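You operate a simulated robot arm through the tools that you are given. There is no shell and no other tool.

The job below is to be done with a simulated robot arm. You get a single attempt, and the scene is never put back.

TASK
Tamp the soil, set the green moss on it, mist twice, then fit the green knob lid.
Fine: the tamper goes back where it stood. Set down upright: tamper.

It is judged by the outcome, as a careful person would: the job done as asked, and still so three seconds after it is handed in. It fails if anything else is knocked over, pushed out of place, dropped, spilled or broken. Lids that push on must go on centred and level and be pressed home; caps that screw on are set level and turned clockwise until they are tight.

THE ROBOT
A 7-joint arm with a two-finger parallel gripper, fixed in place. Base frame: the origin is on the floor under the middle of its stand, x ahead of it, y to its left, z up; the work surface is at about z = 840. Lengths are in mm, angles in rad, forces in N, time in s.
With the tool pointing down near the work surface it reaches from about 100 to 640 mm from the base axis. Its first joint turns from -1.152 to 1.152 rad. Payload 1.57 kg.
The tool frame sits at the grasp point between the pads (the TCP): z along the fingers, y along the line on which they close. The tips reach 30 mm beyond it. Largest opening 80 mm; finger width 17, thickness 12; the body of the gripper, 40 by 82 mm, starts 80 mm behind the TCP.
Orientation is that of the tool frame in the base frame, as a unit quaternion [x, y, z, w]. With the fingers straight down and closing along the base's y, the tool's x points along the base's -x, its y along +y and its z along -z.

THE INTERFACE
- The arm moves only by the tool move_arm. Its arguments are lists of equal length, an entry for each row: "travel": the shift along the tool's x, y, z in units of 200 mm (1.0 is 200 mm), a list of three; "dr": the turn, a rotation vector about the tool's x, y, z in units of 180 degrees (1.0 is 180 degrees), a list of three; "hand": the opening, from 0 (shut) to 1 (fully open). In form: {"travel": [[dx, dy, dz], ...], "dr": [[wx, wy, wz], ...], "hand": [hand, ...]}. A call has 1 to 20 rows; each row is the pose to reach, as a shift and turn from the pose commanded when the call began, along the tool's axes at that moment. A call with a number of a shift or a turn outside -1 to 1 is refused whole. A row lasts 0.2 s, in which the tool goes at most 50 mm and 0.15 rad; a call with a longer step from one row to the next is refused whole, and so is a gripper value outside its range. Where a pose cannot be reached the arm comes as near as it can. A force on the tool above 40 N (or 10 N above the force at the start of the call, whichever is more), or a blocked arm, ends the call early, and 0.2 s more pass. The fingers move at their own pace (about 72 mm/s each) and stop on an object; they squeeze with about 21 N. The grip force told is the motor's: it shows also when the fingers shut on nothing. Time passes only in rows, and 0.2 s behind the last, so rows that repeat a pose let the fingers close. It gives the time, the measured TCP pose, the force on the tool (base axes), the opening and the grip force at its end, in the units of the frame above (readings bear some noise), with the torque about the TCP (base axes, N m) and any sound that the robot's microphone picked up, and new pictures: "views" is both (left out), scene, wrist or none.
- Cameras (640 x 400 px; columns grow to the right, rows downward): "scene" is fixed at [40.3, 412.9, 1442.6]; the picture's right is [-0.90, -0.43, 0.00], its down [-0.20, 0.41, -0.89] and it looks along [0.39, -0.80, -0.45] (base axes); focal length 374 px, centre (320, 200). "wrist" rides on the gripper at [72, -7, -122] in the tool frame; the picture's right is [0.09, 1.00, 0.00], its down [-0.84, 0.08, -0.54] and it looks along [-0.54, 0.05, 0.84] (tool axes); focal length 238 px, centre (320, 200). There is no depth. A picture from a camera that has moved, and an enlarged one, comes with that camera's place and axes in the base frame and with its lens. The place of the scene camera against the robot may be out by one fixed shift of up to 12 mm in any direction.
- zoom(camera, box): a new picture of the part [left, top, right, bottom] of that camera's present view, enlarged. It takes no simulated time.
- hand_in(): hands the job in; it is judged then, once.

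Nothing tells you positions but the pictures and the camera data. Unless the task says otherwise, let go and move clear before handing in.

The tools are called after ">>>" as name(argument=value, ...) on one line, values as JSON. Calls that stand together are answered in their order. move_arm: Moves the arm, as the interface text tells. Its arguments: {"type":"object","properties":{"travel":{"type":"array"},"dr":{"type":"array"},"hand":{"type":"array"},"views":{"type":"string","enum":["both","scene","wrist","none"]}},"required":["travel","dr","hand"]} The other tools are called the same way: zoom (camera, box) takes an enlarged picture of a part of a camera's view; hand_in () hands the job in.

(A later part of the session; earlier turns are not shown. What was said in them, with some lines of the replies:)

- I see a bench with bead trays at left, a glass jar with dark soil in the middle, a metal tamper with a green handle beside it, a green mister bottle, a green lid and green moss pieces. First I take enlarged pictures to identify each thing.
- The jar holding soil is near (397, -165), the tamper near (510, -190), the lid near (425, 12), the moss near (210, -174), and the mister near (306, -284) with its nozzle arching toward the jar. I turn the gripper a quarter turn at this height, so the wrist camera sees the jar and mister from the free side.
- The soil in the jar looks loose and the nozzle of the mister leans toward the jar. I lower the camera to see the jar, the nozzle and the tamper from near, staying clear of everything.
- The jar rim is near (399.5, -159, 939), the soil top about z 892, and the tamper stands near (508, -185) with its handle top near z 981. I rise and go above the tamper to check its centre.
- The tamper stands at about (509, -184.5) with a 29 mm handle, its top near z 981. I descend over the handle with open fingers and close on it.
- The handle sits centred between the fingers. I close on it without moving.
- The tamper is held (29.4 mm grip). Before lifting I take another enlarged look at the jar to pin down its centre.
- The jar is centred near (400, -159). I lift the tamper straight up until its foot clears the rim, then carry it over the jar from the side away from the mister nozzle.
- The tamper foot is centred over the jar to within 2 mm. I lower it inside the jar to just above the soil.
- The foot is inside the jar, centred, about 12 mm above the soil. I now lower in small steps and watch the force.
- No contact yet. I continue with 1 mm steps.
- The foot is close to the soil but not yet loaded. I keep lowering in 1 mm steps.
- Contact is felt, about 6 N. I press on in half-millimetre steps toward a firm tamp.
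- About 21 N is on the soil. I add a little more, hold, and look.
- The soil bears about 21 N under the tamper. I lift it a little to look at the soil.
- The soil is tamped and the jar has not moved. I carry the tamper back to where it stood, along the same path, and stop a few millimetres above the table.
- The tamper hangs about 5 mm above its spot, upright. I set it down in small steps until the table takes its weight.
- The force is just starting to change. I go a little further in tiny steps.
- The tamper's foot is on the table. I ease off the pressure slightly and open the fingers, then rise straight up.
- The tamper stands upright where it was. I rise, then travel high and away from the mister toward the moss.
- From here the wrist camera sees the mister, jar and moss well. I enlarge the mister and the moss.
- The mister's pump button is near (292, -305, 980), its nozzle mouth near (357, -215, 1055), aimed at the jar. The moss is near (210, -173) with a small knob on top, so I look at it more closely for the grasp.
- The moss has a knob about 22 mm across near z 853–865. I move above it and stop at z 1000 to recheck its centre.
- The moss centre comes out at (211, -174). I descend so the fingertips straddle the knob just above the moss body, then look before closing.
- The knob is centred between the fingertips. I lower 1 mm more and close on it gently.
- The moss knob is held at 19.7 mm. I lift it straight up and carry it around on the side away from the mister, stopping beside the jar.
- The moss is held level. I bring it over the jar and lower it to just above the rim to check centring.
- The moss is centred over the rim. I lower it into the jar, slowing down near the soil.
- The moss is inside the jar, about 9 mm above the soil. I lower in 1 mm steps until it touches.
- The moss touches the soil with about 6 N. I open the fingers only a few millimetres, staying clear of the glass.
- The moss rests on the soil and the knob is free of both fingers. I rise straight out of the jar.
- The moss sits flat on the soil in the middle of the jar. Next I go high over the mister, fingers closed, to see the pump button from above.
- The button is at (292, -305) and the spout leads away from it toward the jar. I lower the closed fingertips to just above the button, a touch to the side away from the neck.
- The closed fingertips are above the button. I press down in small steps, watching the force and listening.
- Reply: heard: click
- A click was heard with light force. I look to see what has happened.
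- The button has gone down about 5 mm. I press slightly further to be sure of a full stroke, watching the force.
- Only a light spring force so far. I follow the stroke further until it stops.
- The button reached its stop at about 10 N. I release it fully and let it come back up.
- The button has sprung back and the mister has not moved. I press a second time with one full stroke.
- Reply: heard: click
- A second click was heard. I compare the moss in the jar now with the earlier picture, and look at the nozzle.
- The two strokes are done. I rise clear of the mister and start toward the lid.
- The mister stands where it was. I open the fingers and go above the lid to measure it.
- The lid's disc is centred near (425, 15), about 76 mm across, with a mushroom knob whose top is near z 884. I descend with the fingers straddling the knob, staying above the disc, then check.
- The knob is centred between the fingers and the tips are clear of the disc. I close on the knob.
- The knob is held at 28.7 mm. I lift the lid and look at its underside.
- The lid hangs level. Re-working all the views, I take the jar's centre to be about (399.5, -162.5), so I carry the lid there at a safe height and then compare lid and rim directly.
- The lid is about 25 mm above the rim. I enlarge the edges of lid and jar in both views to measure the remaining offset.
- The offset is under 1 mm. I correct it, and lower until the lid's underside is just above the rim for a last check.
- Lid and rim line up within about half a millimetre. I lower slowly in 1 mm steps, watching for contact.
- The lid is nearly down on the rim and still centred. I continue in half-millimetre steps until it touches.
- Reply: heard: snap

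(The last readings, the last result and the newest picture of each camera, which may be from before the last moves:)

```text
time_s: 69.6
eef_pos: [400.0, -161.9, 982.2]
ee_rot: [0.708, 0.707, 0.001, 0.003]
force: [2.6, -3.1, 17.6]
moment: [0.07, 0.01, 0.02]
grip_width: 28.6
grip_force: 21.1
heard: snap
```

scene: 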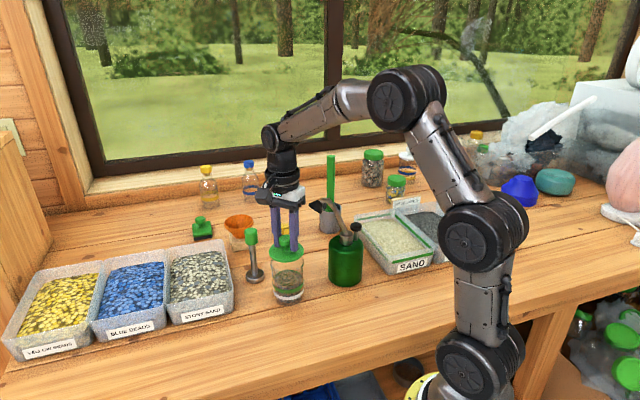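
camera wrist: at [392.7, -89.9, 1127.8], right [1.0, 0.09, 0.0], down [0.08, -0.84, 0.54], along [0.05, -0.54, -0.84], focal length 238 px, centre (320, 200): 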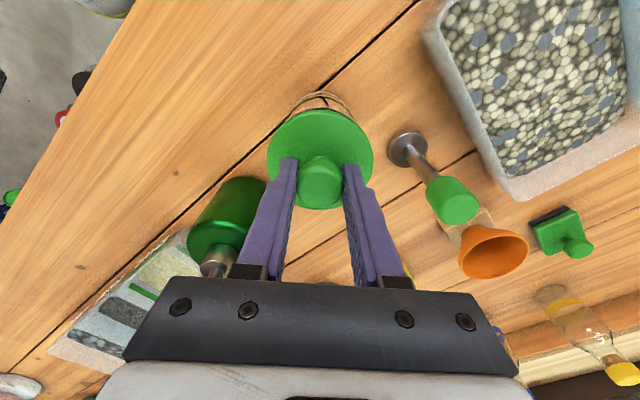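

A snap was heard with about 18 N. I look at how the lid sits.

>>> zoom(camera="scene", box=[265, 235, 320, 285])

>>> zoom(camera="wrist", box=[240, 70, 400, 230])

>>> zoom(camera="scene", box=[220, 190, 380, 310])

```text
8.00 times, centred on (292, 260) of scene
camera zoom: at [40.2, 412.9, 1442.6], right [-0.9, -0.43, 0.0], down [-0.2, 0.41, -0.89], along [0.39, -0.8, -0.45], focal length 2990 px, centre (540, -280)
```

zoom: 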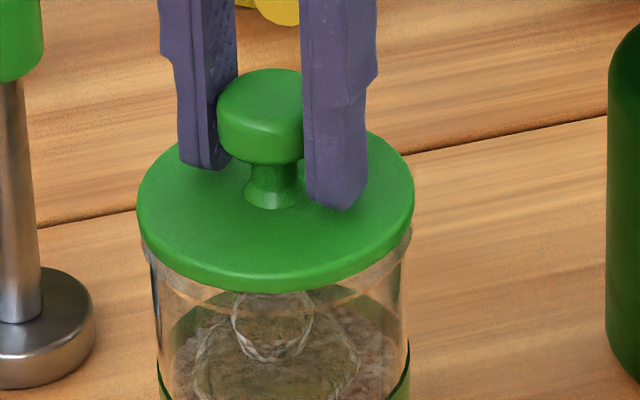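

```text
2.50 times, centred on (320, 150) of wrist
camera zoom: at [392.2, -90.9, 1102.8], right [1.0, 0.09, 0.01], down [0.07, -0.84, 0.54], along [0.05, -0.54, -0.84], focal length 596 px, centre (320, 325)
```

zoom: 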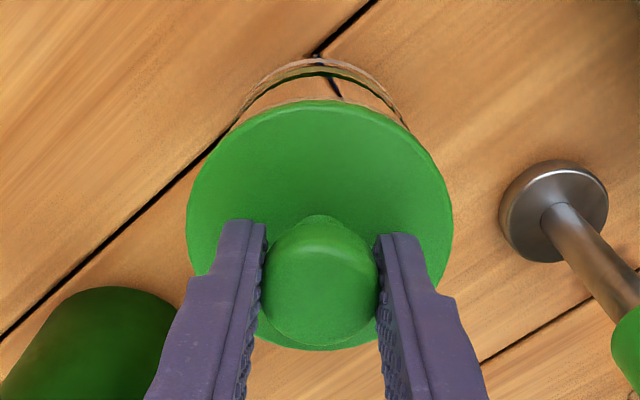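

```text
3.33 times, centred on (300, 250) of scene
camera zoom: at [40.2, 412.9, 1442.6], right [-0.9, -0.43, 0.0], down [-0.2, 0.41, -0.89], along [0.39, -0.8, -0.45], focal length 1246 px, centre (387, 33)
```

zoom: 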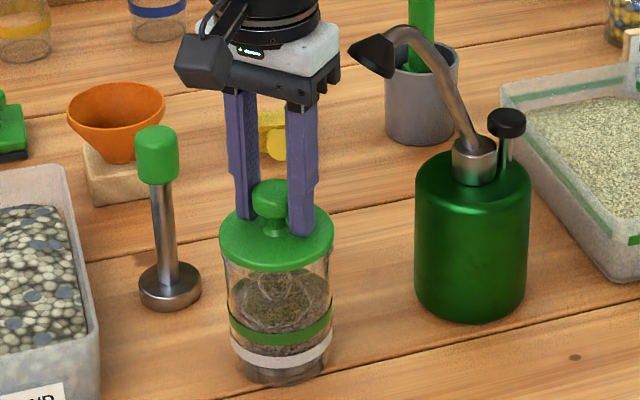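

The lid has snapped on and sits level. I take off the downward load, then open the fingers and rise straight up.

>>> move_arm(travel=[[0, 0, -0.004], [0, 0, -0.009], [0, 0, -0.011], [0, 0, -0.011]], dr=[[0, 0, 0], [0, 0, 0], [0, 0, 0], [0, 0, 0]], hand=[0, 0, 0, 0], views="none")

```text
time_s: 70.6
eef_pos: [398.7, -162.2, 981.8]
ee_rot: [0.707, 0.707, -0.001, -0.001]
force: [3.2, -2.3, 7.9]
moment: [-0.17, -0.16, 0.0]
grip_width: 28.7
grip_force: 20.9
```

>>> move_arm(travel=[[0, 0, -0.003], [0, 0, -0.003], [0, 0, -0.003], [0, 0, -0.003], [0, 0, -0.003]], dr=[[0, 0, 0], [0, 0, 0], [0, 0, 0], [0, 0, 0], [0, 0, 0]], hand=[0, 0.38, 0.42, 0.5, 0.6], views="both")

>>> zoom(camera="scene", box=[260, 230, 330, 310])

```text
time_s: 71.8
eef_pos: [398.6, -161.9, 982.3]
ee_rot: [0.707, 0.707, 0.0, 0.0]
force: [0.6, -0.3, 0.3]
moment: [-0.03, -0.01, -0.01]
grip_width: 47.9
grip_force: 0.1
camera wrist: at [391.9, -90.7, 1103.9], right [1.0, 0.09, 0.0], down [0.08, -0.84, 0.54], along [0.05, -0.54, -0.84], focal length 238 px, centre (320, 200)
```

scene: 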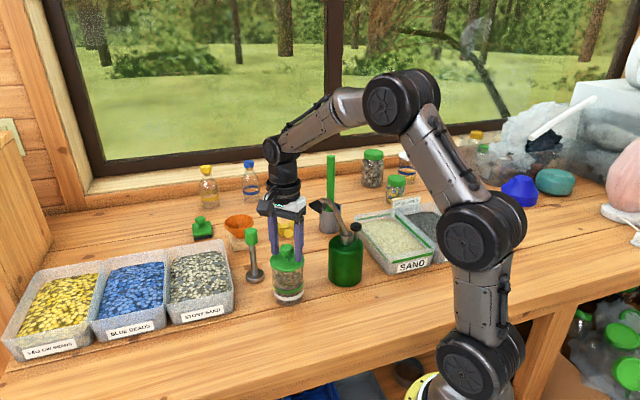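
wrist: 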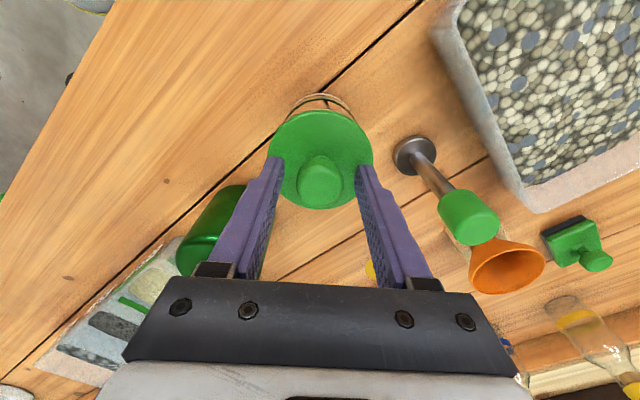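

```text
5.00 times, centred on (295, 270) of scene
camera zoom: at [40.3, 412.9, 1442.6], right [-0.9, -0.43, 0.0], down [-0.2, 0.41, -0.89], along [0.39, -0.8, -0.45], focal length 1869 px, centre (445, -150)
```

zoom: 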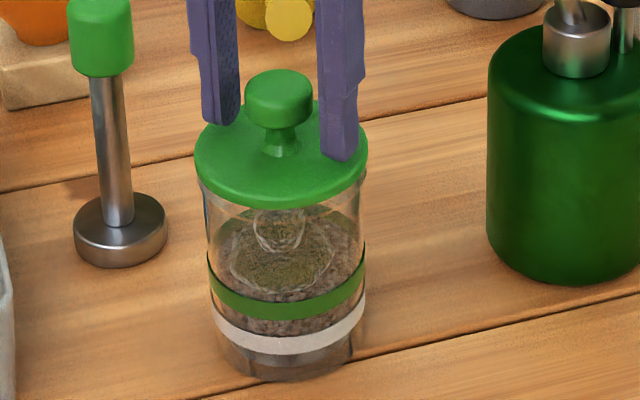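

The lid stays on, level and centred. To be sure it is fully home, I rise, close the fingers, and will press gently on the top of the knob.

>>> move_arm(travel=[[0, 0, -0.05], [0, 0, -0.15], [0, 0, -0.22], [0, 0, -0.22], [0, 0, -0.22], [0, 0, -0.22], [0, 0, -0.22]], dr=[[0, 0, 0], [0, 0, 0], [0, 0, 0], [0, 0, 0], [0, 0, 0], [0, 0, 0], [0, 0, 0]], hand=[0.6, 0.6, 0.6, 0.3, 0, 0, 0], views="both")

>>> zoom(camera="wrist", box=[260, 80, 380, 200])

>>> zoom(camera="scene", box=[250, 220, 330, 310])

```text
time_s: 73.4
eef_pos: [398.9, -161.3, 1024.0]
ee_rot: [0.707, 0.707, 0.001, 0.0]
force: [-0.2, -0.5, 0.8]
moment: [0.01, 0.01, 0.03]
grip_width: 0.0
grip_force: 21.0
camera wrist: at [392.1, -90.8, 1147.9], right [1.0, 0.09, 0.0], down [0.08, -0.84, 0.54], along [0.05, -0.54, -0.84], focal length 238 px, centre (320, 200)
```

scene: 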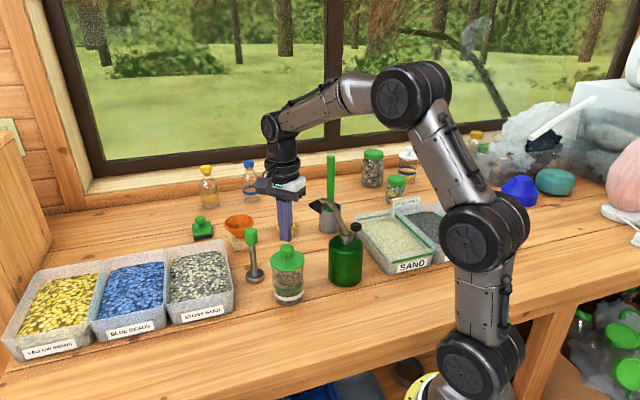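
wrist: 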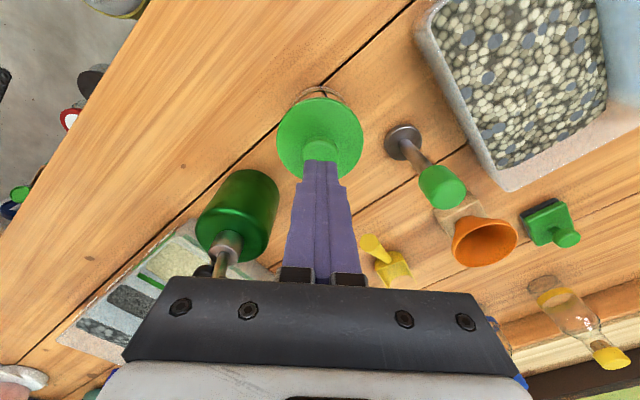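

```text
3.33 times, centred on (320, 140) of wrist
camera zoom: at [392.1, -90.8, 1147.9], right [1.0, 0.09, 0.0], down [0.08, -0.84, 0.54], along [0.05, -0.54, -0.84], focal length 794 px, centre (320, 400)
```

zoom: 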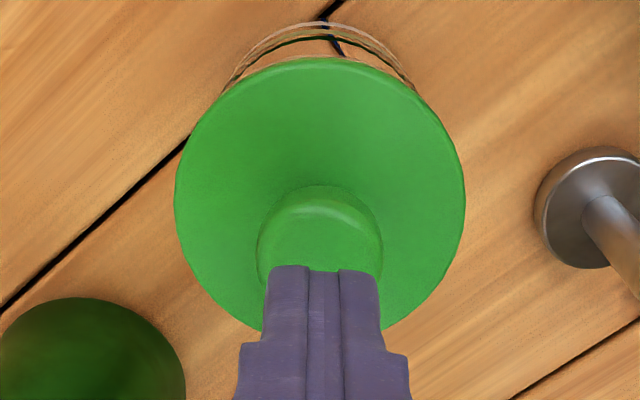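

```text
4.44 times, centred on (290, 265) of scene
camera zoom: at [40.3, 412.9, 1442.6], right [-0.9, -0.43, 0.0], down [-0.2, 0.41, -0.89], along [0.39, -0.8, -0.45], focal length 1661 px, centre (453, -89)
```

zoom: 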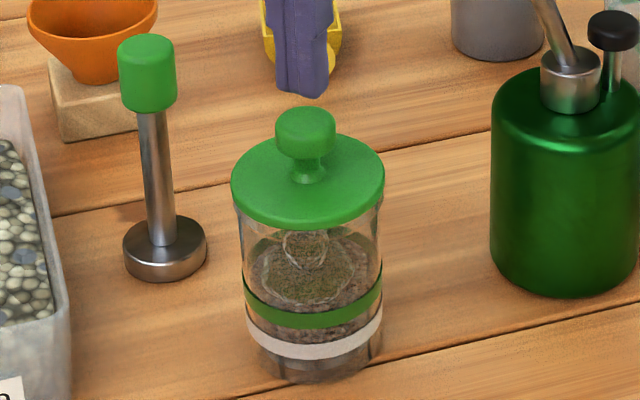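

The lid sits level on the jar. I lower the closed fingertips onto the knob and press gently.

>>> move_arm(travel=[[0, 0.001, 0.03], [0, 0.001, 0.055], [0, 0.001, 0.07], [0, 0.001, 0.078], [0, 0.001, 0.084], [0, 0.001, 0.09]], dr=[[0, 0, 0], [0, 0, 0], [0, 0, 0], [0, 0, 0], [0, 0, 0], [0, 0, 0]], hand=[0, 0, 0, 0, 0, 0], views="none")

```text
time_s: 74.8
eef_pos: [398.9, -160.3, 1009.8]
ee_rot: [0.707, 0.707, 0.001, 0.001]
force: [-2.1, 1.7, 11.0]
moment: [0.06, 0.06, 0.02]
grip_width: 0.0
grip_force: 20.7
```

>>> move_arm(travel=[[0, 0, 0.003], [0, 0, 0.006], [0, 0, 0.009], [0, 0, 0.009]], dr=[[0, 0, 0], [0, 0, 0], [0, 0, 0], [0, 0, 0]], hand=[0, 0, 0, 0], views="none")

```text
time_s: 75.8
eef_pos: [399.3, -162.1, 1009.9]
ee_rot: [0.707, 0.707, 0.002, 0.004]
force: [-6.9, 0.0, 33.6]
moment: [0.06, 0.26, 0.06]
grip_width: 0.0
grip_force: 21.6
```

At 34 N nothing moves any further, so the lid is home. I back off and rise well clear.

>>> move_arm(travel=[[0, 0, -0.01], [0, 0, -0.05], [0, 0, -0.2], [0, 0, -0.4], [0, 0, -0.6], [0, 0, -0.8], [0.15, 0, -0.9], [0.35, 0, -0.9], [0.55, 0, -0.9], [0.75, 0, -0.9], [0.75, 0, -0.9], [0.75, 0, -0.9]], dr=[[0, 0, 0], [0, 0, 0], [0, 0, 0], [0, 0, 0], [0, 0, 0], [0, 0, 0], [0, 0, 0], [0, 0, 0], [0, 0, 0], [0, 0, 0], [0, 0, 0], [0, 0, 0]], hand=[0, 0, 0, 0, 0, 0, 0, 0, 0, 0, 0.3, 0.5], views="both")

>>> zoom(camera="scene", box=[220, 190, 380, 310])

>>> zoom(camera="scene", box=[265, 235, 320, 305])

>>> zoom(camera="wrist", box=[220, 100, 420, 250])

```text
time_s: 78.4
eef_pos: [398.6, -10.3, 1185.6]
ee_rot: [0.707, 0.707, 0.0, 0.0]
force: [-0.4, 0.2, -0.9]
moment: [-0.05, 0.02, -0.03]
grip_width: 40.0
grip_force: 0.1
camera wrist: at [391.7, 59.9, 1307.7], right [1.0, 0.09, 0.0], down [0.08, -0.84, 0.54], along [0.05, -0.54, -0.84], focal length 238 px, centre (320, 200)
```

scene: 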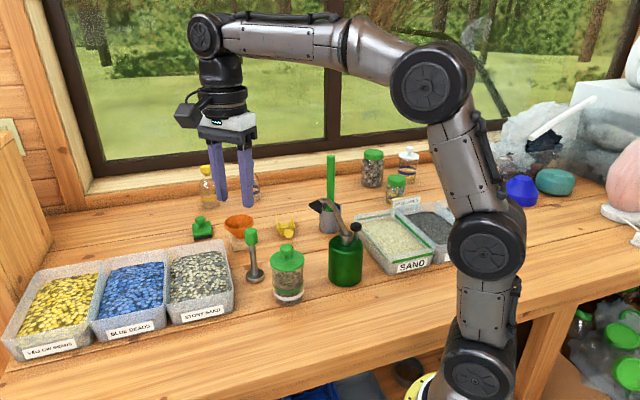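
wrist: 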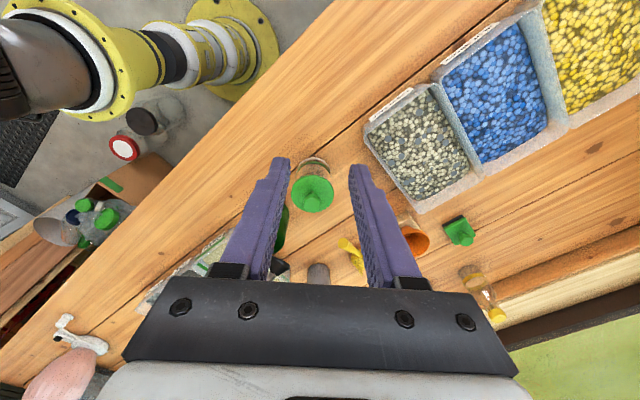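

```text
3.33 times, centred on (300, 250) of scene
camera zoom: at [40.3, 412.9, 1442.6], right [-0.9, -0.43, 0.0], down [-0.2, 0.41, -0.89], along [0.39, -0.8, -0.45], focal length 1246 px, centre (387, 33)
```

zoom: 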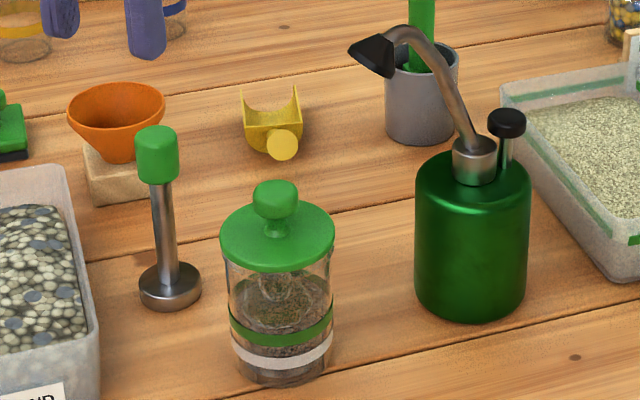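

```text
5.71 times, centred on (292, 270) of scene
camera zoom: at [40.3, 412.9, 1442.6], right [-0.9, -0.43, 0.0], down [-0.2, 0.41, -0.89], along [0.39, -0.8, -0.45], focal length 2136 px, centre (477, -200)
```

zoom: 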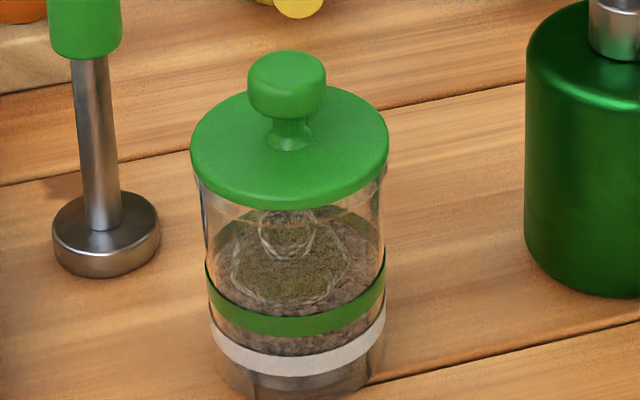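

```text
2.67 times, centred on (320, 175) of wrist
camera zoom: at [391.7, 59.9, 1307.7], right [1.0, 0.09, 0.0], down [0.08, -0.84, 0.54], along [0.05, -0.54, -0.84], focal length 636 px, centre (320, 267)
```

zoom: 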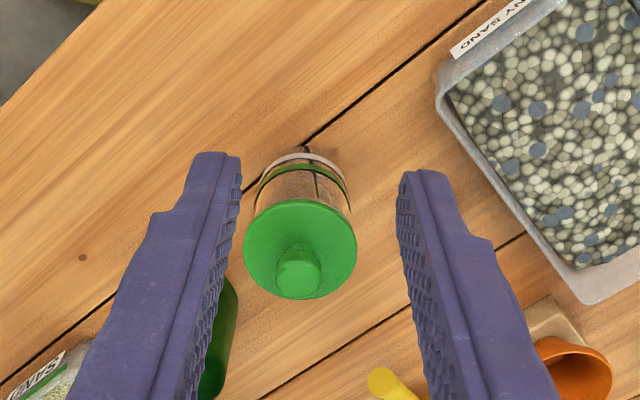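

The tamper stands upright where it stood. The moss is on the tamped soil, the mister was pressed twice with a click each time, and the green knob lid snapped on level and took 34 N without moving. The mist itself never showed in the pictures, so I judge it from the clicks and the nozzle's aim at the jar. The arm is clear of everything, so I hand the job in.

>>> hand_in()

```text
The job is handed in.
```

I finished the steps in order and handed the job in; the one thing I could not confirm is that the mist reached the moss.

- **Soil:** tamped once with about 21 N, roughly in the middle of the jar. The tamper is back upright where it stood.
- **Moss:** it rests flat on the soil, within a few millimetres of the jar's centre.
- **Mist:** I pressed the mister's button down to its stop twice, and each press gave one click. No spray or wetness showed in the pictures. The nozzle points toward the jar, but its centre line enters the opening near the far edge.
- **Lid:** the green knob lid snapped on, centred and level. Pressing the knob with 34 N moved it no further.

In the last pictures the things around the jar stand where they did at the start. The gripper had let go and was well clear before I handed in.
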